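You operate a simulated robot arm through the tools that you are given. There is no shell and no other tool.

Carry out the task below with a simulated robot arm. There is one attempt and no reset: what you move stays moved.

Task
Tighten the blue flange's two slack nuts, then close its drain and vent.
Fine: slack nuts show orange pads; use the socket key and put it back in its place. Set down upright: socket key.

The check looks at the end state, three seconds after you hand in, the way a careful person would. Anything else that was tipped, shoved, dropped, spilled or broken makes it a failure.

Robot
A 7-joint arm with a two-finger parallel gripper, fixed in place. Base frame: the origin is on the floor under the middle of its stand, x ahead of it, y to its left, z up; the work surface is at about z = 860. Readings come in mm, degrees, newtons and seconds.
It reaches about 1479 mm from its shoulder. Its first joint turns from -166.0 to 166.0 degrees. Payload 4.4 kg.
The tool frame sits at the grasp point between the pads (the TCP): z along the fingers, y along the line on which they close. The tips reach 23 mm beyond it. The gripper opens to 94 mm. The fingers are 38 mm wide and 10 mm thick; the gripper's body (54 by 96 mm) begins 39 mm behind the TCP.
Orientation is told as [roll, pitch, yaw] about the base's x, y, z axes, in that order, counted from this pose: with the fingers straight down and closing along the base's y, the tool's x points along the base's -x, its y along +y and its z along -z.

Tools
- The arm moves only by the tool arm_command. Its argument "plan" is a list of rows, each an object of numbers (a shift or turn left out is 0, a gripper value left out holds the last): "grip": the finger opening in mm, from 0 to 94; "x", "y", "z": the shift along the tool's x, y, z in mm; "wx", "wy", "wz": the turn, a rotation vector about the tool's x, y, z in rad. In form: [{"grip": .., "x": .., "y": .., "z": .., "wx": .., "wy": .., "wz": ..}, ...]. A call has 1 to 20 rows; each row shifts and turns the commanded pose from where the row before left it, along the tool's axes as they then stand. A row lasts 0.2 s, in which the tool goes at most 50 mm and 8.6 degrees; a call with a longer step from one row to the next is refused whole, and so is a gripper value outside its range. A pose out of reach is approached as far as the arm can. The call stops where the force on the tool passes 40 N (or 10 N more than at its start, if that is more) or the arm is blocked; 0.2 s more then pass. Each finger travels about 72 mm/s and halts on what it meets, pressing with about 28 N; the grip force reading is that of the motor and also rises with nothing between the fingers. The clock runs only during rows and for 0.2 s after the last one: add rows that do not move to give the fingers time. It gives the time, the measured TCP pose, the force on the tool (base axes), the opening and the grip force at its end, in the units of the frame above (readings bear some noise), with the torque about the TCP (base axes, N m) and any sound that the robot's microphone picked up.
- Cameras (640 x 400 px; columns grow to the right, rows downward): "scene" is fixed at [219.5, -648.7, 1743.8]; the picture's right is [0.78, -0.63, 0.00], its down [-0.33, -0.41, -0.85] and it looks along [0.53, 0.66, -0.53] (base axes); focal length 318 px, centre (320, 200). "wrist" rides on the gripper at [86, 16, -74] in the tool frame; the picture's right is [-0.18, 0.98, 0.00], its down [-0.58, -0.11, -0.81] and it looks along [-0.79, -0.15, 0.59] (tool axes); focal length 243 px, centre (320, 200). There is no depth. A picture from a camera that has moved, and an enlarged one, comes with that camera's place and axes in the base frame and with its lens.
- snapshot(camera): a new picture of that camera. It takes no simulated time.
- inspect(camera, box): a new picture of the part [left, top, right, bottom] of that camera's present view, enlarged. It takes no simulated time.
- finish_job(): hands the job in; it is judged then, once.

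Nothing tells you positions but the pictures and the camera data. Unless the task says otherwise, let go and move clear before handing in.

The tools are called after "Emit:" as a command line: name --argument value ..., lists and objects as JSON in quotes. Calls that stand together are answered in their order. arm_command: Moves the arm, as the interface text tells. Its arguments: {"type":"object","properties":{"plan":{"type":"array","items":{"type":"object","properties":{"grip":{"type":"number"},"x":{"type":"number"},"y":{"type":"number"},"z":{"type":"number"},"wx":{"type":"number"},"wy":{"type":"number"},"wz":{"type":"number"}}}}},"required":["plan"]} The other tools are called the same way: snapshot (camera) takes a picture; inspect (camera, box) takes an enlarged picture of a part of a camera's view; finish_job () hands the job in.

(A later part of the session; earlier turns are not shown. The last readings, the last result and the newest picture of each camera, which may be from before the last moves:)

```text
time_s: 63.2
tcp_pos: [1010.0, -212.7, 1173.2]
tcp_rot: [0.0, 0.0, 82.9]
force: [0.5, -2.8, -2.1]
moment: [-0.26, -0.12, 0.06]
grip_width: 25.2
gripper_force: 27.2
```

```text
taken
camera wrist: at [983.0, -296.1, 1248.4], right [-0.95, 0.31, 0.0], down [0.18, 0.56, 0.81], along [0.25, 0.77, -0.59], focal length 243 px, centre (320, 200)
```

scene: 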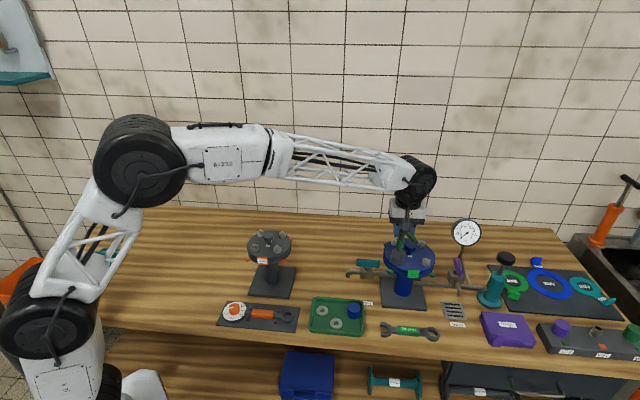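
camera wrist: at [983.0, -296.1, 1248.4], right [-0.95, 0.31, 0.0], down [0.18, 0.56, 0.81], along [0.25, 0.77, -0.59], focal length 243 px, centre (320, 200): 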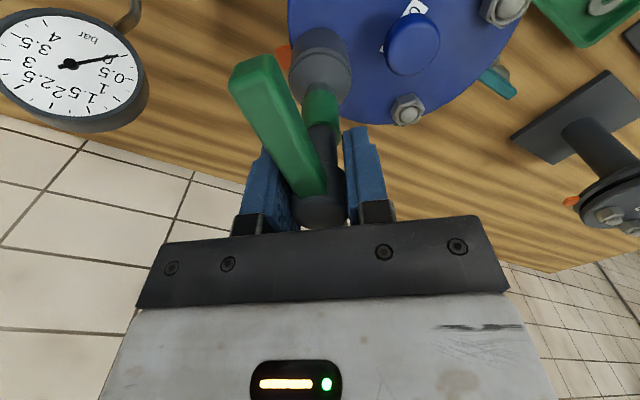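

The socket is seated on the second nut. I'll turn clockwise about the key's axis in stages.

Emit:
arm_command --plan '[{"x": -0.02, "y": 0.35, "wz": 0.14}, {"x": -0.02, "y": 0.35, "wz": 0.14}, {"x": -0.02, "y": 0.35, "wz": 0.14}, {}]'

Emit:
inspect --camera "wrist" --box '[180, 0, 440, 240]'

```text
time_s: 64.2
tcp_pos: [1009.0, -211.3, 1173.4]
tcp_rot: [0.1, 0.1, 58.6]
force: [4.7, 2.3, -11.5]
moment: [0.32, -0.51, 0.23]
grip_width: 25.2
gripper_force: 27.7
```

```text
1.67 times, centred on (310, 120) of wrist
camera zoom: at [950.8, -277.2, 1248.5], right [-0.74, 0.67, 0.0], down [0.4, 0.44, 0.81], along [0.54, 0.6, -0.59], focal length 404 px, centre (337, 333)
```

zoom: 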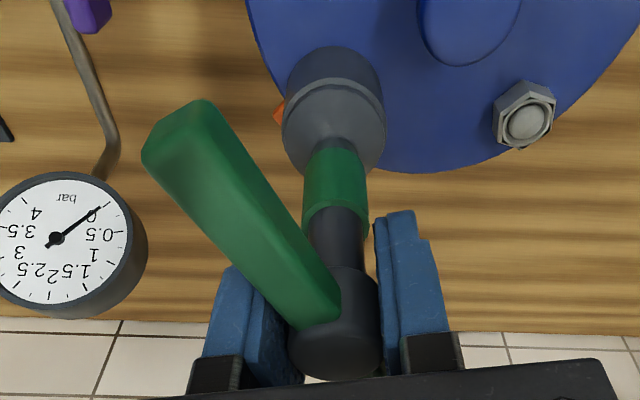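

Emit:
arm_command --plan '[{"x": -0.02, "y": 0.3, "z": 0.5, "wz": 0.12}, {"x": -0.02, "y": 0.3, "z": 0.5, "wz": 0.12}, {"x": -0.02, "y": 0.3, "wz": 0.12}, {}]'

Emit:
inspect --camera "wrist" --box '[180, 0, 440, 240]'

```text
time_s: 65.2
tcp_pos: [1009.9, -211.4, 1173.9]
tcp_rot: [0.0, 0.0, 38.0]
force: [4.4, -0.2, -8.1]
moment: [0.14, -0.31, 0.62]
grip_width: 25.9
gripper_force: 27.9
```

```text
1.67 times, centred on (310, 120) of wrist
camera zoom: at [930.9, -252.1, 1248.7], right [-0.46, 0.89, 0.0], down [0.53, 0.27, 0.81], along [0.72, 0.37, -0.59], focal length 404 px, centre (337, 333)
```

zoom: 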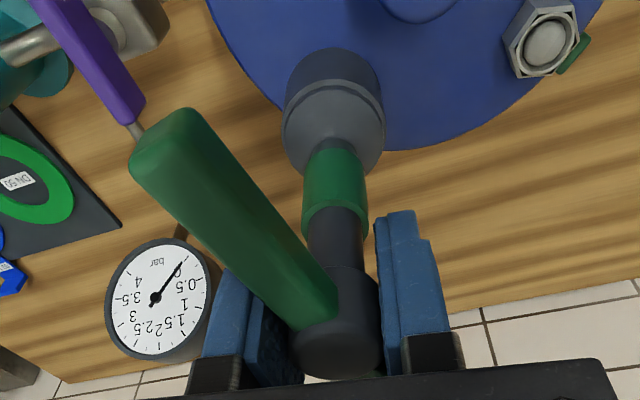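

Emit:
arm_command --plan '[{"x": -0.02, "y": 0.25, "z": 0.4, "wz": 0.1}, {"x": -0.02, "y": 0.25, "wz": 0.1}, {}]'

Emit:
arm_command --plan '[{"x": -0.02, "y": 0.25, "z": 0.4, "wz": 0.1}, {}]'

Emit:
inspect --camera "wrist" --box '[180, 0, 440, 240]'

```text
time_s: 66.0
tcp_pos: [1009.4, -211.3, 1173.3]
tcp_rot: [0.0, -0.1, 26.6]
force: [8.6, 2.2, 3.0]
moment: [0.4, -0.71, 0.92]
grip_width: 25.8
gripper_force: 28.1
```

```text
time_s: 66.6
tcp_pos: [1008.1, -210.4, 1173.8]
tcp_rot: [0.0, 0.0, 20.9]
force: [8.0, 1.8, 7.9]
moment: [0.36, -0.64, 1.08]
grip_width: 25.6
gripper_force: 28.4
```

```text
1.67 times, centred on (310, 120) of wrist
camera zoom: at [921.8, -227.0, 1248.2], right [-0.18, 0.98, 0.0], down [0.58, 0.11, 0.81], along [0.79, 0.14, -0.59], focal length 404 px, centre (337, 333)
```

zoom: 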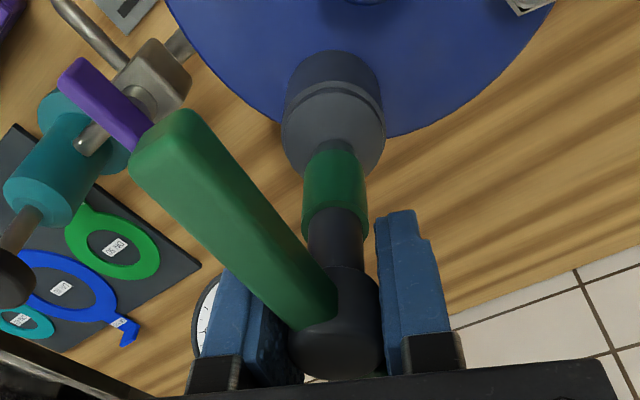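

Emit:
arm_command --plan '[{"x": -0.02, "y": 0.25, "wz": 0.1}, {}]'

Emit:
inspect --camera "scene" --box '[370, 205, 450, 285]'

Emit:
inspect --camera "wrist" --box '[180, 0, 440, 240]'

```text
time_s: 67.2
tcp_pos: [1006.9, -211.0, 1173.0]
tcp_rot: [0.0, 0.0, 15.2]
force: [6.2, -0.5, 7.0]
moment: [0.19, -0.52, 1.2]
grip_width: 26.0
gripper_force: 27.4
```

```text
5.00 times, centred on (410, 245) of scene
camera zoom: at [219.5, -648.7, 1743.8], right [0.78, -0.63, 0.0], down [-0.33, -0.41, -0.85], along [0.53, 0.66, -0.53], focal length 1592 px, centre (-130, -25)
```

zoom: 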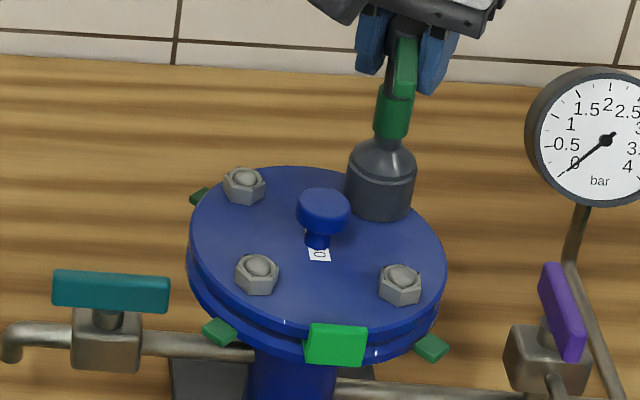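

```text
1.67 times, centred on (310, 120) of wrist
camera zoom: at [920.7, -218.2, 1248.1], right [-0.08, 1.0, 0.0], down [0.59, 0.05, 0.81], along [0.8, 0.06, -0.59], focal length 404 px, centre (337, 333)
```

zoom: 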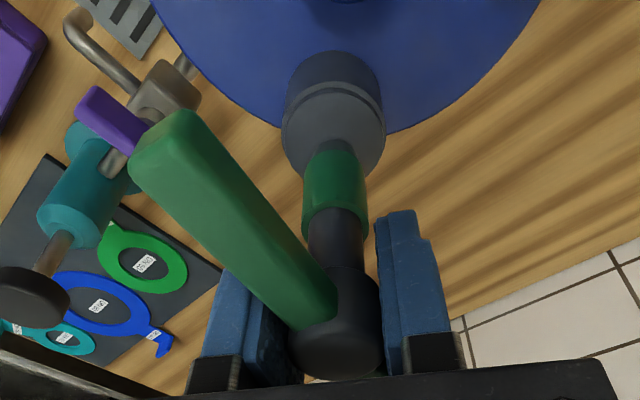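

Emit:
arm_command --plan '[{"x": -0.02, "y": 0.2, "wz": 0.09}, {}]'

```text
time_s: 67.8
tcp_pos: [1008.6, -210.2, 1173.1]
tcp_rot: [0.1, 0.0, 10.0]
force: [8.1, -1.8, 10.0]
moment: [0.18, -0.58, 1.36]
grip_width: 26.1
gripper_force: 28.1
```

The torque is at the level where the first pad turned green (about 1.36 N·m). I'll release, leaving the key on the nut, rise, and look at the pad.

Emit:
arm_command --plan '[{"grip": 36}, {"grip": 46}, {"grip": 60}, {"grip": 60}, {"wz": -0.116}, {"wz": -0.116}, {"wz": -0.117}, {}]'

Emit:
inspect --camera "wrist" --box '[180, 0, 440, 240]'

Emit:
inspect --camera "scene" --box '[370, 175, 460, 285]'

```text
time_s: 69.6
tcp_pos: [1007.5, -209.4, 1173.0]
tcp_rot: [0.0, 0.0, 30.1]
force: [0.7, 0.9, -0.8]
moment: [0.0, -0.03, 0.0]
grip_width: 59.9
gripper_force: 0.1
```

```text
1.67 times, centred on (310, 120) of wrist
camera zoom: at [925.6, -240.2, 1248.1], right [-0.33, 0.94, 0.0], down [0.56, 0.2, 0.81], along [0.76, 0.27, -0.59], focal length 404 px, centre (337, 333)
```

zoom: 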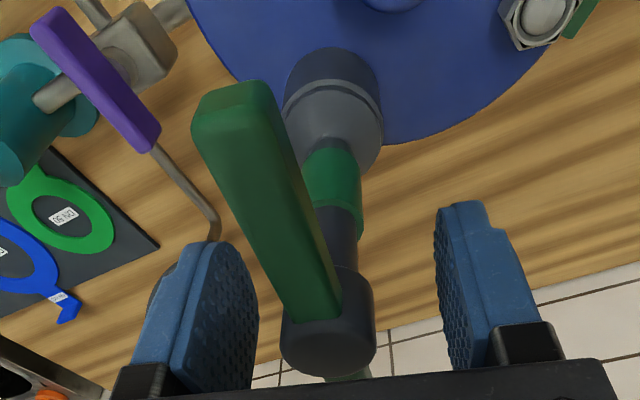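

```text
3.64 times, centred on (415, 230) of scene
camera zoom: at [219.5, -648.7, 1743.8], right [0.78, -0.63, 0.0], down [-0.33, -0.41, -0.85], along [0.53, 0.66, -0.53], focal length 1158 px, centre (-26, 91)
```

zoom: 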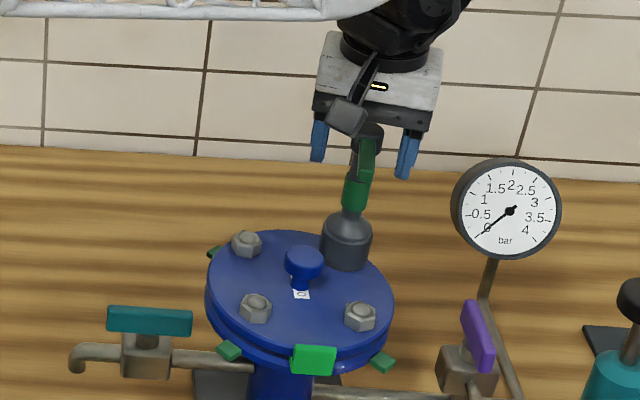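

Emit:
arm_command --plan '[{"y": -3}, {"z": -15}, {"z": -30}, {"z": -40}, {"wz": -0.148}, {"wz": -0.148}, {"wz": -0.148}, {"wz": -0.148}, {"wz": -0.148}, {"wz": -0.148}, {"wz": -0.148}, {"x": 30}, {"x": 30}, {"x": 30}, {}]'

Emit:
snapshot --camera "wrist"

```text
time_s: 72.8
tcp_pos: [1009.6, -303.0, 1257.7]
tcp_rot: [0.0, 0.0, 89.4]
force: [1.3, 0.2, -0.2]
moment: [-0.03, -0.01, 0.0]
grip_width: 60.1
gripper_force: 0.0
```

```text
taken
camera wrist: at [992.4, -389.6, 1332.2], right [-0.98, 0.19, 0.0], down [0.11, 0.58, 0.81], along [0.16, 0.79, -0.59], focal length 243 px, centre (320, 200)
```

wrist: 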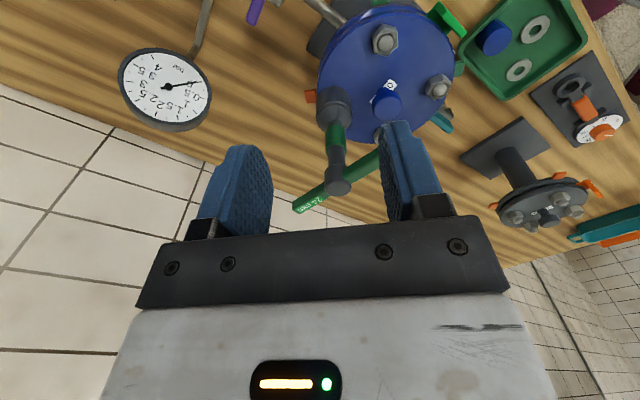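

Emit:
inspect --camera "wrist" --box '[280, 60, 380, 140]'

Emit:
inspect --camera "scene" --box '[370, 205, 450, 285]'

```text
5.00 times, centred on (330, 100) of wrist
camera zoom: at [992.4, -389.6, 1332.2], right [-0.98, 0.19, 0.0], down [0.11, 0.58, 0.81], along [0.16, 0.79, -0.59], focal length 1213 px, centre (270, 700)
```

zoom: 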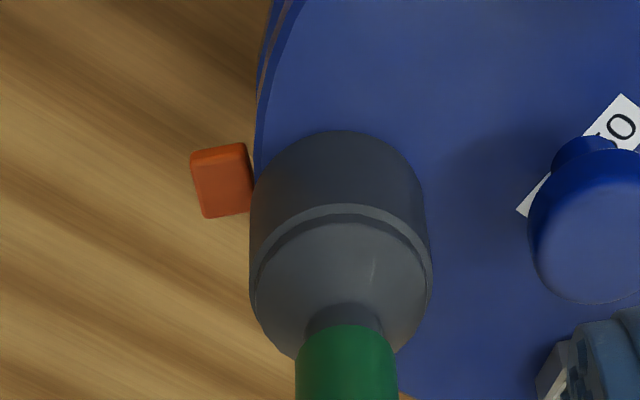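

```text
5.00 times, centred on (410, 245) of scene
camera zoom: at [219.5, -648.7, 1743.8], right [0.78, -0.63, 0.0], down [-0.33, -0.41, -0.85], along [0.53, 0.66, -0.53], focal length 1592 px, centre (-130, -25)
```

zoom: 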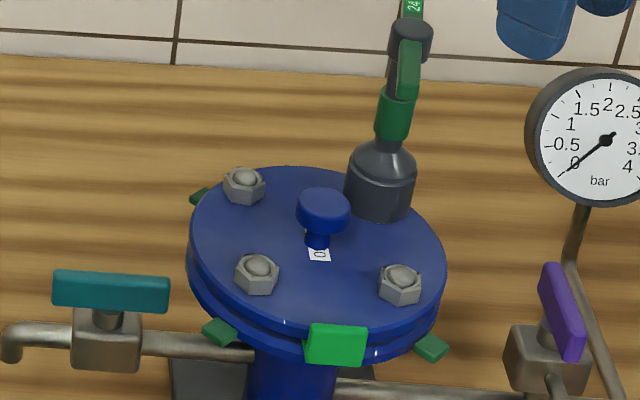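

The pad is still orange, so this nut needs more. I'll return to the key and regrip with the hand pre-turned about 15° clockwise of the bar, so the fingers bear on it early.

Emit:
arm_command --plan '[{"x": -30}, {"x": -30}, {"x": -30}, {"wz": 0.1423}, {"wz": 0.1423}, {"wz": 0.1423}, {"wz": 0.1423}, {"wz": 0.1423}, {"wz": 0.1423}, {"wz": 0.1423}, {"wz": 0.1423}, {"wz": 0.1423}, {"z": 25}, {"z": 20}, {}]'

Emit:
snapshot --camera "wrist"

Emit:
inspect --camera "scene" --box '[380, 165, 460, 255]'

```text
time_s: 76.0
tcp_pos: [1012.0, -213.8, 1211.9]
tcp_rot: [0.0, 0.1, 16.0]
force: [-0.3, 0.5, 0.6]
moment: [0.02, 0.02, 0.0]
grip_width: 60.2
gripper_force: 0.1
```

```text
taken
camera wrist: at [924.6, -223.0, 1287.7], right [-0.09, 1.0, 0.0], down [0.59, 0.06, 0.81], along [0.8, 0.08, -0.59], focal length 243 px, centre (320, 200)
```

wrist: 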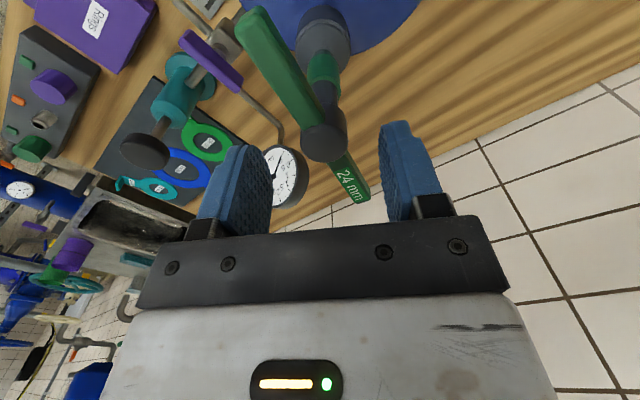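

```text
4.44 times, centred on (420, 210) of scene
camera zoom: at [219.5, -648.7, 1743.8], right [0.78, -0.63, 0.0], down [-0.33, -0.41, -0.85], along [0.53, 0.66, -0.53], focal length 1415 px, centre (-124, 156)
```

zoom: 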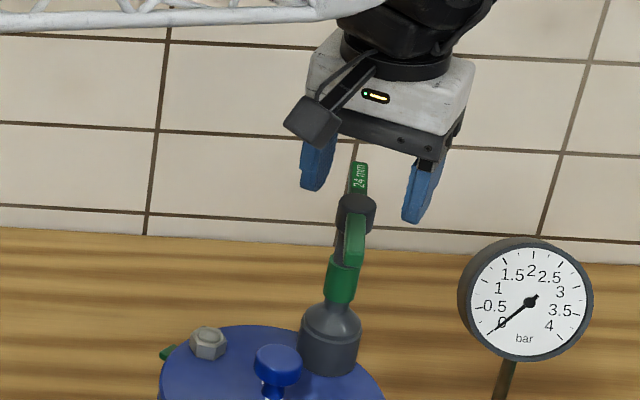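

Emit:
inspect --camera "wrist" --box '[260, 90, 390, 200]'

```text
3.64 times, centred on (325, 145) of wrist
camera zoom: at [924.6, -223.0, 1287.7], right [-0.09, 1.0, 0.0], down [0.59, 0.06, 0.81], along [0.8, 0.08, -0.59], focal length 882 px, centre (302, 400)
```

zoom: 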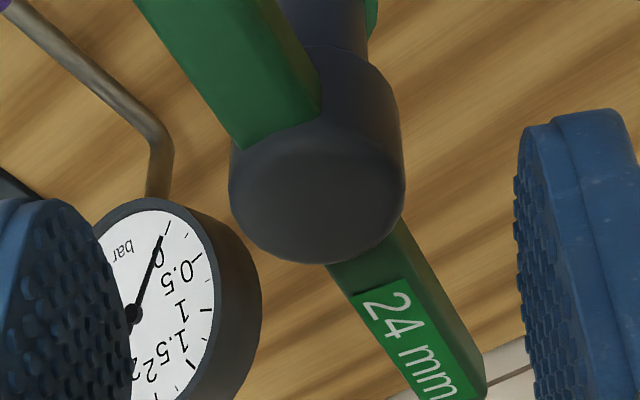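

Emit:
arm_command --plan '[{"x": 2.2, "y": 2.2}, {"z": 15}, {"z": 14}, {"z": 10}, {}]'

Emit:
inspect --camera "wrist" --box '[220, 90, 420, 230]'

```text
time_s: 77.2
tcp_pos: [1007.1, -212.7, 1173.8]
tcp_rot: [-0.1, 0.0, 16.0]
force: [-1.2, 0.1, 0.8]
moment: [-0.02, -0.01, 0.0]
grip_width: 60.0
gripper_force: 0.0
```

```text
2.86 times, centred on (320, 160) of wrist
camera zoom: at [919.7, -220.8, 1249.0], right [-0.09, 1.0, 0.0], down [0.59, 0.06, 0.81], along [0.8, 0.08, -0.59], focal length 693 px, centre (320, 314)
```

zoom: 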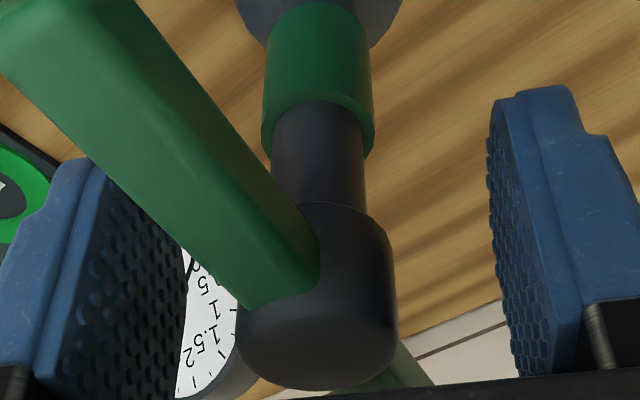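

Emit:
arm_command --plan '[{"y": -1}, {"grip": 40}, {"grip": 28}, {"grip": 15}, {"grip": 15}, {}]'

Emit:
inspect --camera "wrist" --box '[220, 90, 420, 230]'

```text
time_s: 78.6
tcp_pos: [1007.7, -212.7, 1173.4]
tcp_rot: [0.0, 0.0, 16.1]
force: [3.2, 0.0, 0.3]
moment: [0.11, -0.17, 0.29]
grip_width: 25.6
gripper_force: 27.9
```

```text
2.86 times, centred on (320, 160) of wrist
camera zoom: at [919.7, -221.5, 1248.8], right [-0.09, 1.0, 0.0], down [0.59, 0.06, 0.81], along [0.8, 0.08, -0.59], focal length 693 px, centre (320, 314)
```

zoom: 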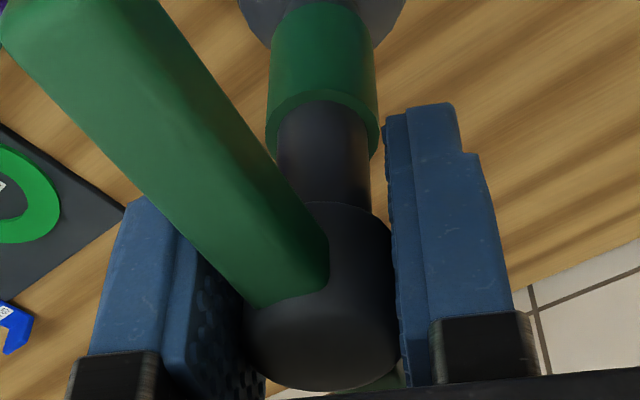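

Emit:
arm_command --plan '[{"y": 0.25, "wz": 0.1}, {"y": 0.25, "wz": 0.1}, {}]'

Emit:
arm_command --plan '[{"y": 0.25, "wz": 0.08}, {}]'

Emit:
inspect --camera "wrist" --box '[220, 90, 420, 230]'

```text
time_s: 79.4
tcp_pos: [1007.2, -212.8, 1173.2]
tcp_rot: [0.0, 0.0, 4.6]
force: [5.4, 2.6, 0.5]
moment: [0.33, -0.54, 1.12]
grip_width: 27.2
gripper_force: 27.7
```

```text
time_s: 80.0
tcp_pos: [1006.8, -212.0, 1173.7]
tcp_rot: [0.0, 0.1, -0.1]
force: [1.8, -5.5, 3.5]
moment: [-0.24, 0.3, 1.23]
grip_width: 29.6
gripper_force: 28.0
```

```text
2.86 times, centred on (320, 160) of wrist
camera zoom: at [920.4, -196.6, 1248.9], right [0.18, 0.98, 0.0], down [0.58, -0.11, 0.81], along [0.79, -0.15, -0.59], focal length 693 px, centre (320, 314)
```

zoom: 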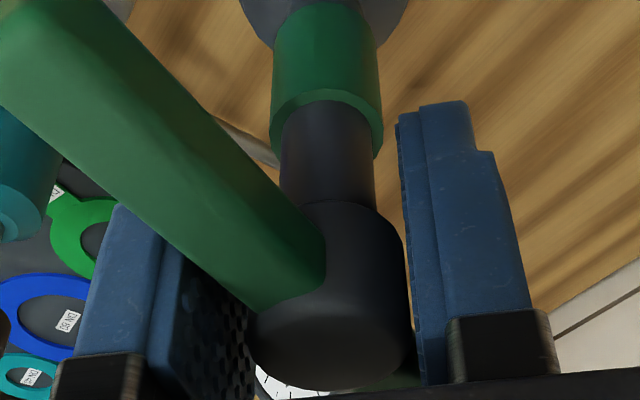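

Emit:
arm_command --plan '[{"y": 0.2, "wz": 0.08}, {}]'

Emit:
arm_command --plan '[{"y": 0.2, "wz": 0.08}, {}]'

Emit:
inspect --camera "wrist" --box '[220, 90, 420, 230]'

```text
time_s: 80.6
tcp_pos: [1006.7, -211.9, 1174.6]
tcp_rot: [-0.1, 0.0, -4.6]
force: [5.4, -3.8, 2.5]
moment: [0.01, -0.15, 1.61]
grip_width: 33.1
gripper_force: 28.1
```

```text
time_s: 81.2
tcp_pos: [1007.4, -212.1, 1173.4]
tcp_rot: [-0.1, 0.0, -9.2]
force: [5.0, -4.0, 3.0]
moment: [0.07, -0.27, 1.81]
grip_width: 37.5
gripper_force: 27.5
```

```text
2.86 times, centred on (320, 160) of wrist
camera zoom: at [924.1, -182.5, 1248.8], right [0.34, 0.94, 0.0], down [0.56, -0.2, 0.81], along [0.76, -0.27, -0.59], focal length 693 px, centre (320, 314)
```

zoom: 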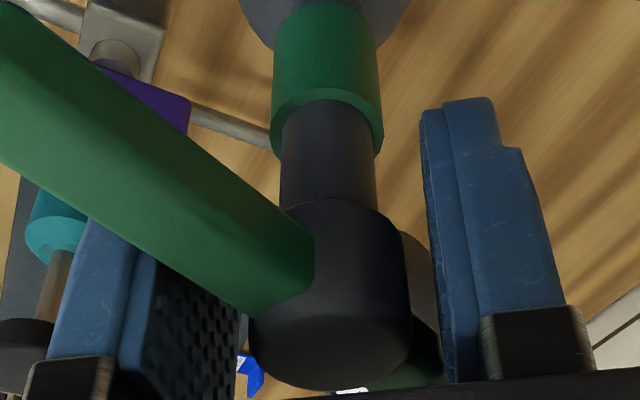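

The key has stopped turning (torque 1.81 N·m and the fingers are being pushed open), so the nut is likely tight. I'll back off the hand, release, and look at the pad.

Emit:
arm_command --plan '[{"wz": -0.1}, {"wz": -0.1}, {"grip": 40}, {"grip": 50}, {"grip": 62}, {"grip": 62}, {"wz": -0.13}, {"wz": -0.13}, {}]'

Emit:
inspect --camera "wrist" --box '[220, 60, 420, 230]'

```text
time_s: 83.2
tcp_pos: [1007.1, -212.1, 1173.6]
tcp_rot: [0.0, 0.0, 17.3]
force: [-0.1, 0.2, -0.2]
moment: [-0.02, -0.02, 0.0]
grip_width: 61.8
gripper_force: 0.1
```

```text
2.35 times, centred on (320, 145) of wrist
camera zoom: at [920.0, -222.4, 1248.9], right [-0.12, 0.99, 0.0], down [0.59, 0.07, 0.81], along [0.8, 0.09, -0.59], focal length 571 px, centre (320, 329)
```

zoom: 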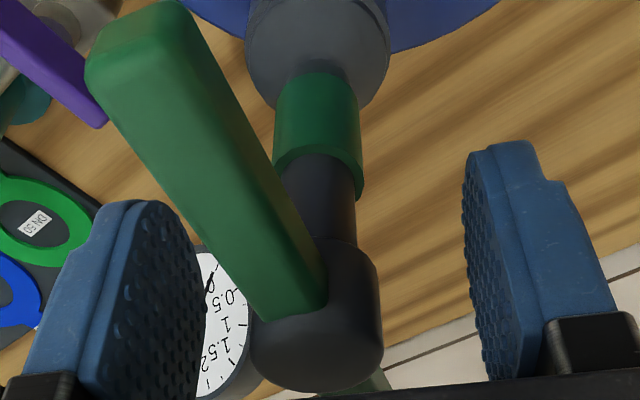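

Emit:
arm_command --plan '[{"z": -15}, {"z": -30}, {"z": -40}, {"wz": -0.14}, {"wz": -0.14}, {"wz": -0.14}, {"wz": -0.14}, {"wz": -0.14}, {"wz": -0.14}, {"wz": -0.14}, {"wz": -0.14}, {"wz": -0.14}, {"x": 30}, {"x": 30}, {"x": 30}, {}]'

Emit:
inspect --camera "wrist" --box '[280, 60, 380, 140]'

```text
time_s: 86.6
tcp_pos: [1007.0, -301.9, 1259.6]
tcp_rot: [0.0, 0.0, 89.4]
force: [-0.2, 0.7, 0.8]
moment: [0.0, 0.0, 0.01]
grip_width: 61.9
gripper_force: 0.0
```

```text
5.00 times, centred on (330, 100) of wrist
camera zoom: at [989.5, -388.8, 1334.0], right [-0.98, 0.19, 0.0], down [0.12, 0.58, 0.81], along [0.16, 0.79, -0.59], focal length 1213 px, centre (270, 700)
```

zoom: 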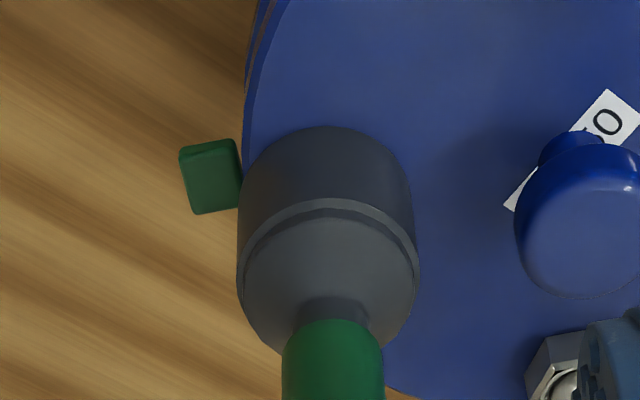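

The second pad is green. I'll regrip the key aligned with its bar (about 26°) and lift it off.

Emit:
arm_command --plan '[{"x": -30}, {"x": -30}, {"x": -30}, {"wz": 0.1385}, {"wz": 0.1385}, {"wz": 0.1385}, {"wz": 0.1385}, {"wz": 0.1385}, {"wz": 0.1385}, {"wz": 0.1385}, {"wz": 0.1385}, {"z": 30}, {"z": 30}, {"z": 25}, {}]'

Emit:
inspect --camera "wrist" --box '[220, 60, 420, 230]'

```text
time_s: 89.8
tcp_pos: [1004.8, -210.1, 1171.7]
tcp_rot: [-0.1, 0.0, 25.8]
force: [-0.5, 0.0, 0.1]
moment: [-0.01, 0.03, 0.0]
grip_width: 62.1
gripper_force: 0.1
```

```text
2.35 times, centred on (320, 145) of wrist
camera zoom: at [920.1, -233.2, 1247.1], right [-0.26, 0.96, 0.0], down [0.57, 0.16, 0.81], along [0.78, 0.21, -0.59], focal length 571 px, centre (320, 329)
```

zoom: 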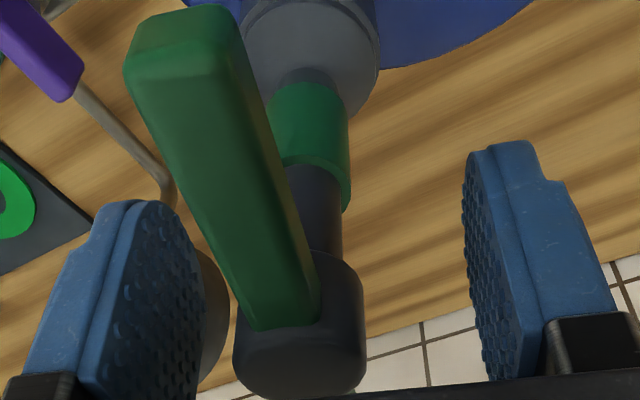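

Emit:
arm_command --plan '[{"x": -2, "y": -4.3}, {}]'

Emit:
inspect --camera "wrist" --box '[220, 60, 420, 230]'

```text
time_s: 90.4
tcp_pos: [1009.5, -212.4, 1172.5]
tcp_rot: [0.0, 0.0, 25.9]
force: [0.2, -0.3, 0.5]
moment: [0.04, -0.03, -0.04]
grip_width: 62.2
gripper_force: 0.1
```

```text
2.35 times, centred on (320, 145) of wrist
camera zoom: at [924.2, -236.6, 1247.9], right [-0.26, 0.96, 0.0], down [0.57, 0.16, 0.81], along [0.78, 0.21, -0.59], focal length 571 px, centre (320, 329)
```

zoom: 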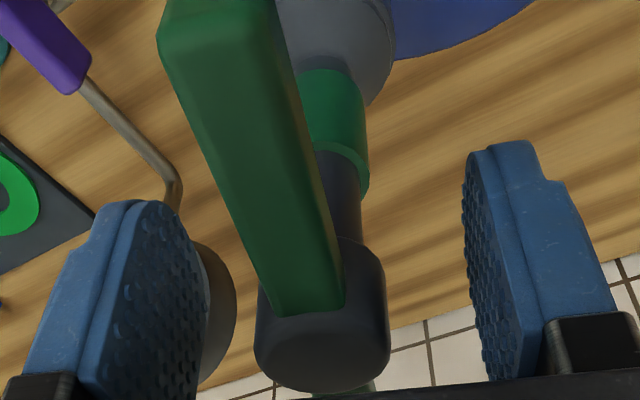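

Emit:
arm_command --plan '[{"grip": 42}, {"grip": 30}, {"grip": 15}, {"grip": 15}, {}]'

Emit:
arm_command --plan '[{"z": -3}, {"z": -5}, {"z": -8}, {"z": -12}, {"z": -20}, {"z": -20}, {"z": -20}, {}]'

Emit:
inspect --camera "wrist" --box '[220, 0, 420, 230]'

Emit:
inspect --camera "scene" --box '[370, 150, 460, 285]'

```text
time_s: 91.6
tcp_pos: [1008.6, -212.3, 1173.2]
tcp_rot: [0.0, 0.1, 25.9]
force: [-0.5, 1.1, 0.7]
moment: [0.04, 0.01, 0.03]
grip_width: 25.2
gripper_force: 28.0
```

```text
time_s: 93.4
tcp_pos: [1009.8, -212.7, 1262.2]
tcp_rot: [0.0, -0.1, 25.9]
force: [-0.7, 0.4, -2.1]
moment: [-0.03, -0.01, -0.02]
grip_width: 25.5
gripper_force: 28.4
```

```text
1.74 times, centred on (320, 115) of wrist
camera zoom: at [925.0, -236.7, 1337.1], right [-0.26, 0.96, 0.0], down [0.57, 0.16, 0.81], along [0.78, 0.21, -0.59], focal length 422 px, centre (320, 348)
```

zoom: 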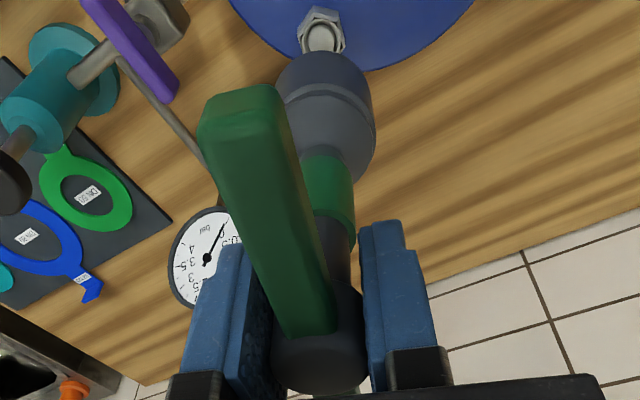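

```text
2.96 times, centred on (415, 218) of scene
camera zoom: at [219.5, -648.7, 1743.8], right [0.78, -0.63, 0.0], down [-0.33, -0.41, -0.85], along [0.53, 0.66, -0.53], focal length 944 px, centre (38, 148)
```

zoom: 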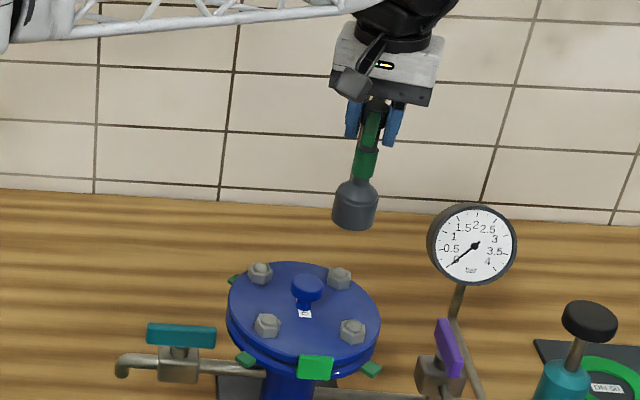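

Both nuts are tight and the key is free. I'll turn the hand back to -45° and carry the key to its original spot.

Emit:
arm_command --plan '[{"wz": 0.1375}, {"wz": 0.1375}, {"wz": 0.1375}, {"wz": 0.1375}, {"wz": 0.1375}, {"wz": 0.1375}, {"wz": 0.1375}, {"wz": 0.1375}, {"wz": 0.1375}, {}]'

Emit:
arm_command --plan '[{"x": 40, "y": 11}, {"x": 40, "y": 11}, {"x": 40, "y": 11}, {"x": 40, "y": 11}, {"x": 40, "y": 11}, {"x": 40, "y": 11}, {"x": 40, "y": 11}, {"x": 40, "y": 11}, {"x": 40, "y": 11}, {"x": 40, "y": 11}, {"x": 40, "y": 11}, {"x": 40, "y": 11}, {"x": 40, "y": 11}, {"x": 40, "y": 11}, {"x": 40, "y": 11}, {"x": 40, "y": 11}, {}]'

Emit:
snapshot --camera "wrist"

Emit:
snapshot --camera "scene"

```text
time_s: 95.6
tcp_pos: [1010.4, -214.8, 1262.3]
tcp_rot: [0.1, 0.1, -45.0]
force: [-0.8, 0.2, -3.1]
moment: [-0.01, 0.0, 0.0]
grip_width: 25.3
gripper_force: 27.8
```

```text
time_s: 99.2
tcp_pos: [687.3, 362.6, 1259.3]
tcp_rot: [0.0, 0.0, -45.1]
force: [0.5, 0.0, -1.5]
moment: [0.02, 0.01, 0.03]
grip_width: 25.2
gripper_force: 28.2
```

```text
taken
camera wrist: at [637.2, 434.4, 1334.8], right [0.83, 0.56, 0.0], down [0.33, -0.49, 0.81], along [0.45, -0.67, -0.59], focal length 243 px, centre (320, 200)
```

wrist: 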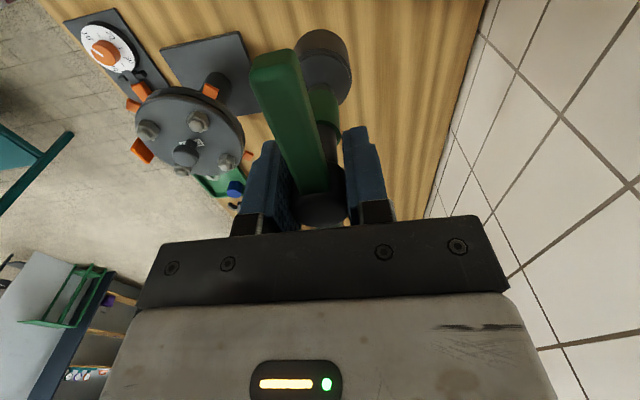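

```text
taken
```

scene: 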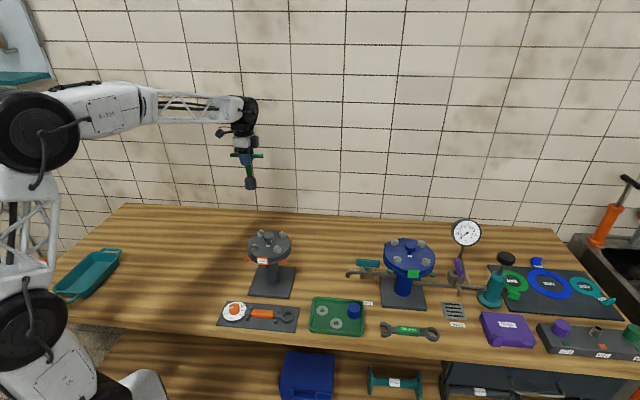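

Emit:
arm_command --plan '[{"x": 11.9, "y": -1.8}, {"z": 35}, {"z": 35}, {"z": 35}, {"z": 35}, {"z": 35}, {"z": 35}, {"z": 30}, {}]'

Emit:
inspect --camera "scene" --box '[220, 180, 290, 250]'

Emit:
snapshot --camera "wrist"

```text
time_s: 101.2
tcp_pos: [676.2, 369.7, 1020.0]
tcp_rot: [0.0, 0.0, -45.1]
force: [-0.1, 0.2, -2.3]
moment: [0.0, 0.04, 0.01]
grip_width: 25.4
gripper_force: 28.4
```

```text
5.71 times, centred on (255, 215) of scene
camera zoom: at [219.5, -648.7, 1743.8], right [0.78, -0.63, 0.0], down [-0.33, -0.41, -0.85], along [0.53, 0.66, -0.53], focal length 1820 px, centre (691, 114)
```

zoom: 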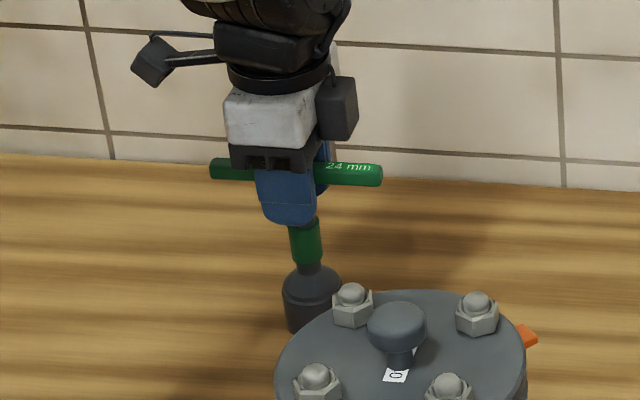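

```text
taken
camera wrist: at [626.4, 441.8, 1095.5], right [0.83, 0.56, 0.0], down [0.33, -0.49, 0.81], along [0.45, -0.67, -0.59], focal length 243 px, centre (320, 200)
```

wrist: 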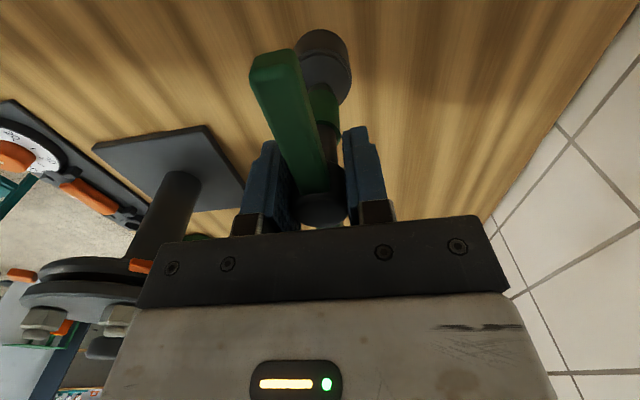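

Emit:
arm_command --plan '[{"z": 12}, {"z": 10}, {"z": 6}, {}]'

Emit:
arm_command --plan '[{"z": 2}, {}]'

Emit:
arm_command --plan '[{"z": 2}, {}]'

Emit:
inspect --camera "scene" --box '[220, 180, 290, 250]'

```text
time_s: 102.2
tcp_pos: [673.9, 371.2, 992.5]
tcp_rot: [0.0, 0.0, -44.9]
force: [-0.4, -0.7, -3.8]
moment: [-0.03, -0.04, -0.01]
grip_width: 25.1
gripper_force: 28.2
```

```text
time_s: 102.8
tcp_pos: [673.9, 371.1, 989.9]
tcp_rot: [0.0, 0.0, -45.0]
force: [-0.4, -0.1, -2.8]
moment: [0.0, -0.02, 0.01]
grip_width: 25.1
gripper_force: 27.9
```

```text
time_s: 103.4
tcp_pos: [673.7, 371.4, 989.0]
tcp_rot: [0.0, 0.0, -45.0]
force: [0.3, 0.0, -2.7]
moment: [-0.02, -0.01, -0.02]
grip_width: 25.2
gripper_force: 28.0
```

```text
5.71 times, centred on (255, 215) of scene
camera zoom: at [219.5, -648.7, 1743.8], right [0.78, -0.63, 0.0], down [-0.33, -0.41, -0.85], along [0.53, 0.66, -0.53], focal length 1820 px, centre (691, 114)
```

zoom: 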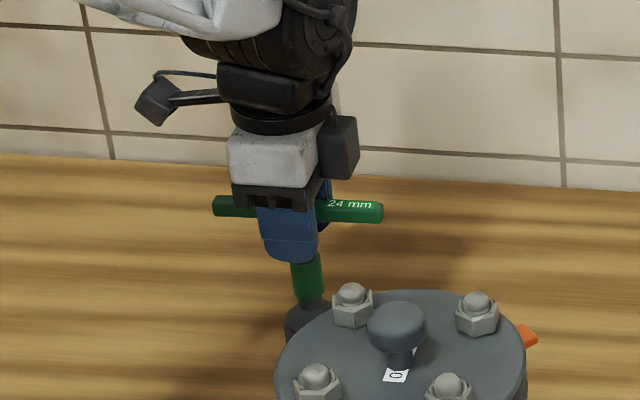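

Compared with the original picture, the key is about 4.4 mm left. I'll shift it and set down gently.

Emit:
arm_command --plan '[{"x": -4.4}, {}]'

Emit:
arm_command --plan '[{"z": 1.5}, {}]'

Emit:
arm_command --plan '[{"z": 1.5}, {}]'

Emit:
inspect --camera "scene" --box '[220, 180, 290, 250]'

```text
time_s: 104.0
tcp_pos: [678.0, 368.5, 989.2]
tcp_rot: [0.0, 0.1, -45.1]
force: [0.8, 0.4, -4.1]
moment: [0.01, -0.01, 0.02]
grip_width: 25.4
gripper_force: 28.3
```

```text
time_s: 104.6
tcp_pos: [676.9, 368.1, 989.4]
tcp_rot: [0.0, 0.0, -45.0]
force: [-0.3, -0.1, -3.3]
moment: [0.03, -0.01, 0.0]
grip_width: 25.5
gripper_force: 28.7
```

```text
time_s: 105.2
tcp_pos: [677.0, 366.4, 986.3]
tcp_rot: [0.0, 0.0, -45.2]
force: [-0.3, 0.5, -2.4]
moment: [0.01, -0.02, 0.03]
grip_width: 25.0
gripper_force: 27.8
```

```text
5.71 times, centred on (255, 215) of scene
camera zoom: at [219.5, -648.7, 1743.8], right [0.78, -0.63, 0.0], down [-0.33, -0.41, -0.85], along [0.53, 0.66, -0.53], focal length 1820 px, centre (691, 114)
```

zoom: 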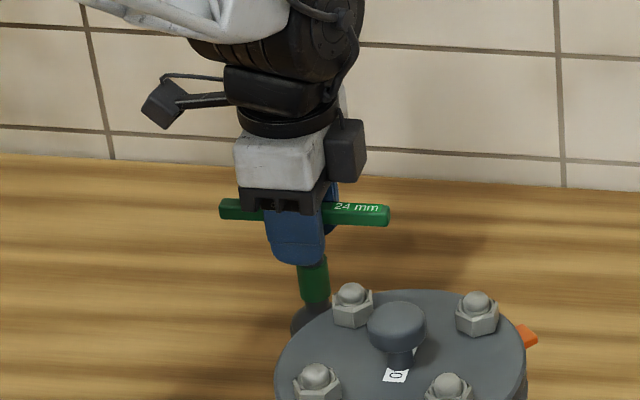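

Emit:
arm_command --plan '[{"z": 1}, {}]'

Emit:
arm_command --plan '[{"z": 1}, {}]'

Emit:
arm_command --plan '[{"z": 1}, {}]'

```text
time_s: 105.8
tcp_pos: [676.4, 365.7, 986.7]
tcp_rot: [0.1, -0.1, -45.1]
force: [0.8, -3.7, 9.9]
moment: [-0.22, -0.18, -0.02]
grip_width: 25.5
gripper_force: 28.0
```

```text
time_s: 106.4
tcp_pos: [675.9, 366.5, 987.9]
tcp_rot: [0.2, 0.0, -45.1]
force: [5.6, -2.4, 22.2]
moment: [-0.3, -0.35, -0.01]
grip_width: 25.4
gripper_force: 28.2
```

```text
time_s: 107.0
tcp_pos: [676.3, 368.3, 983.9]
tcp_rot: [0.1, 0.1, -45.0]
force: [3.8, 1.1, 26.4]
moment: [0.02, -0.05, 0.0]
grip_width: 25.3
gripper_force: 27.7
```

The key is in contact with the table. I'll ease the force and then open.

Emit:
arm_command --plan '[{"z": -1.5}, {}]'

Emit:
inspect --camera "scene" --box '[220, 180, 290, 250]'

```text
time_s: 107.6
tcp_pos: [674.8, 366.9, 985.4]
tcp_rot: [-0.1, 0.1, -45.1]
force: [5.9, 0.4, 11.3]
moment: [0.01, -0.37, -0.01]
grip_width: 25.5
gripper_force: 27.6
```

```text
5.71 times, centred on (255, 215) of scene
camera zoom: at [219.5, -648.7, 1743.8], right [0.78, -0.63, 0.0], down [-0.33, -0.41, -0.85], along [0.53, 0.66, -0.53], focal length 1820 px, centre (691, 114)
```

zoom: 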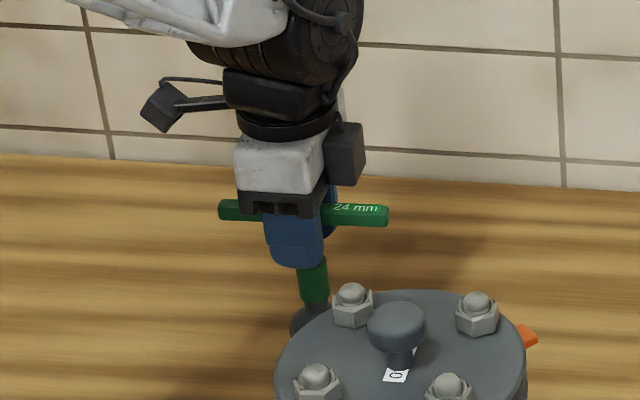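

Emit:
arm_command --plan '[{"z": -0.8}, {}, {"grip": 27}, {"grip": 29}, {"grip": 32}, {"grip": 40}, {"grip": 50}, {"grip": 62}, {}]'

Emit:
inspect --camera "scene" --box '[220, 180, 290, 250]'

Emit:
inspect --camera "wrist" --box '[220, 60, 420, 230]'

```text
time_s: 109.6
tcp_pos: [676.7, 367.5, 984.5]
tcp_rot: [-0.1, 0.0, -45.0]
force: [0.3, -0.7, -0.1]
moment: [0.0, 0.0, -0.03]
grip_width: 62.1
gripper_force: 0.1
```

```text
5.71 times, centred on (255, 215) of scene
camera zoom: at [219.5, -648.7, 1743.8], right [0.78, -0.63, 0.0], down [-0.33, -0.41, -0.85], along [0.53, 0.66, -0.53], focal length 1820 px, centre (691, 114)
```

zoom: 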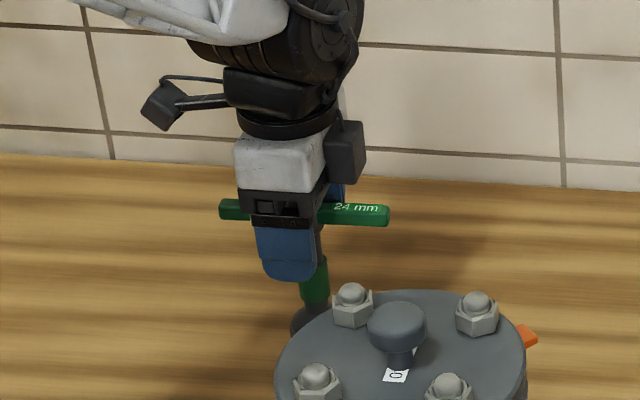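

```text
2.35 times, centred on (320, 145) of wrist
camera zoom: at [626.9, 439.1, 1060.6], right [0.83, 0.56, 0.0], down [0.33, -0.49, 0.81], along [0.45, -0.67, -0.59], focal length 571 px, centre (320, 329)
```

zoom: 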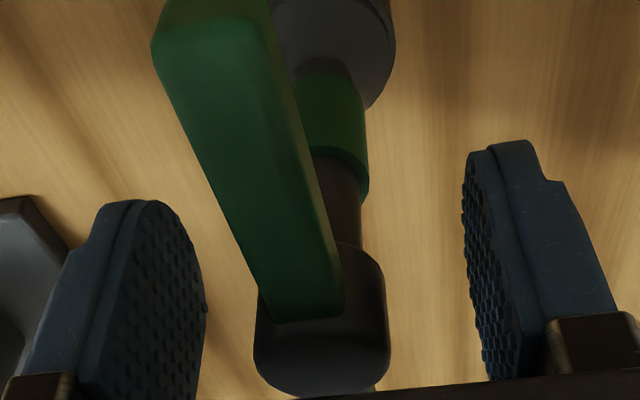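

The key stands released. I'll rise straight up and clear, then confirm it's upright in place.

Emit:
arm_command --plan '[{"z": -10}, {"z": -20}, {"z": -35}, {"z": -40}, {"z": -40}, {"z": -40}, {"z": -40}, {"z": -40}, {}]'

Emit:
inspect --camera "scene" --box '[210, 200, 320, 300]'

Emit:
snapshot --camera "scene"

```text
time_s: 111.6
tcp_pos: [677.0, 366.0, 1248.6]
tcp_rot: [-0.1, 0.0, -45.1]
force: [0.3, 0.2, 0.2]
moment: [-0.04, -0.02, -0.02]
grip_width: 62.3
gripper_force: 0.2
```

```text
4.00 times, centred on (265, 250) of scene
camera zoom: at [219.5, -648.7, 1743.8], right [0.78, -0.63, 0.0], down [-0.33, -0.41, -0.85], along [0.53, 0.66, -0.53], focal length 1274 px, centre (540, 0)
```

zoom: 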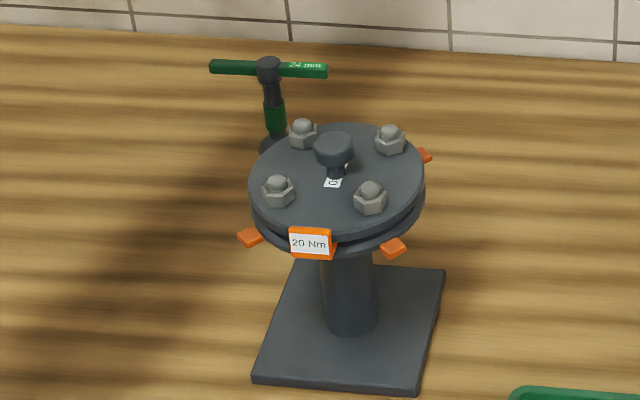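

```text
taken
```

scene: 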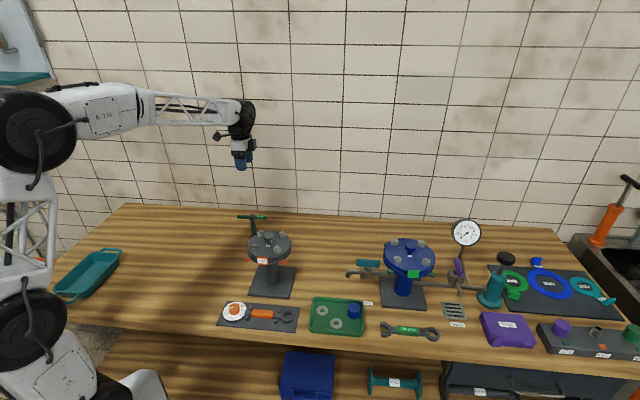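

The socket key is upright in its original spot. Now the drain valve, with its teal handle near (881, -103, 950). I'll approach for a close look.

Emit:
arm_command --plan '[{"x": -39.6, "y": -17, "grip": 30}, {"x": -39.6, "y": -17}, {"x": -39.6, "y": -17}, {"x": -39.6, "y": -17}, {"x": -39.6, "y": -17}, {"x": -39.6, "y": -17}, {"x": -39.6, "y": -17}, {"x": -39.6, "y": -17}, {"x": -39.6, "y": -17}, {"x": -39.6, "y": -17}, {"x": -39.6, "y": -17}, {"z": 40}, {"z": 40}, {"z": 40}, {}]'

Emit:
snapshot --camera "wrist"

Emit:
snapshot --camera "scene"

```text
time_s: 114.8
tcp_pos: [848.7, -71.6, 1134.6]
tcp_rot: [0.0, -0.1, -45.0]
force: [-0.4, 0.0, -0.8]
moment: [-0.02, 0.01, 0.01]
grip_width: 30.0
gripper_force: 0.0
```

```text
taken
camera wrist: at [799.1, -0.1, 1209.1], right [0.83, 0.56, 0.0], down [0.33, -0.49, 0.81], along [0.45, -0.67, -0.59], focal length 243 px, centre (320, 200)
```

wrist: 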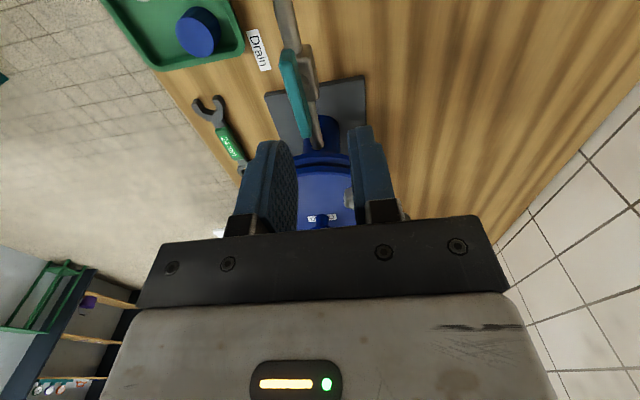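

```text
taken
```

scene: 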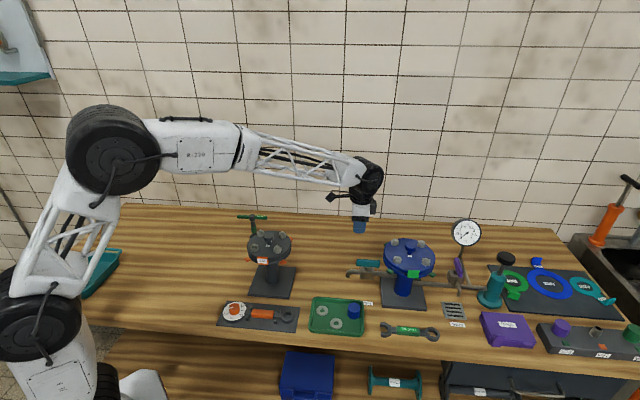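

Emit:
inspect --camera "wrist" --box '[230, 0, 390, 160]'

Emit:
inspect --camera "wrist" --box '[265, 30, 345, 160]'

```text
2.50 times, centred on (310, 80) of wrist
camera zoom: at [799.1, -0.1, 1209.1], right [0.83, 0.56, 0.0], down [0.33, -0.49, 0.81], along [0.45, -0.67, -0.59], focal length 606 px, centre (345, 500)
```

zoom: 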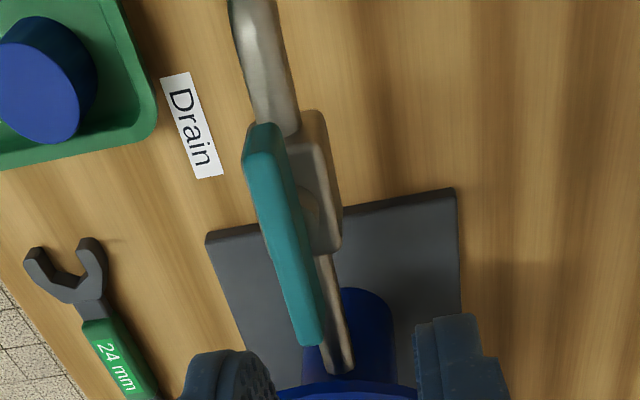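

```text
3.08 times, centred on (305, 95) of wrist
camera zoom: at [799.1, -0.1, 1209.1], right [0.83, 0.56, 0.0], down [0.33, -0.49, 0.81], along [0.45, -0.67, -0.59], focal length 746 px, centre (366, 523)
```

zoom: 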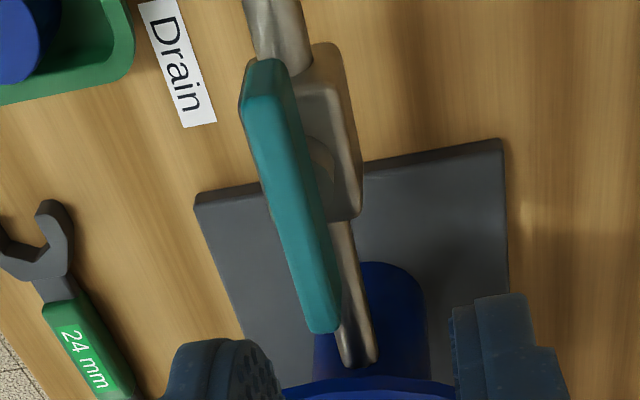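

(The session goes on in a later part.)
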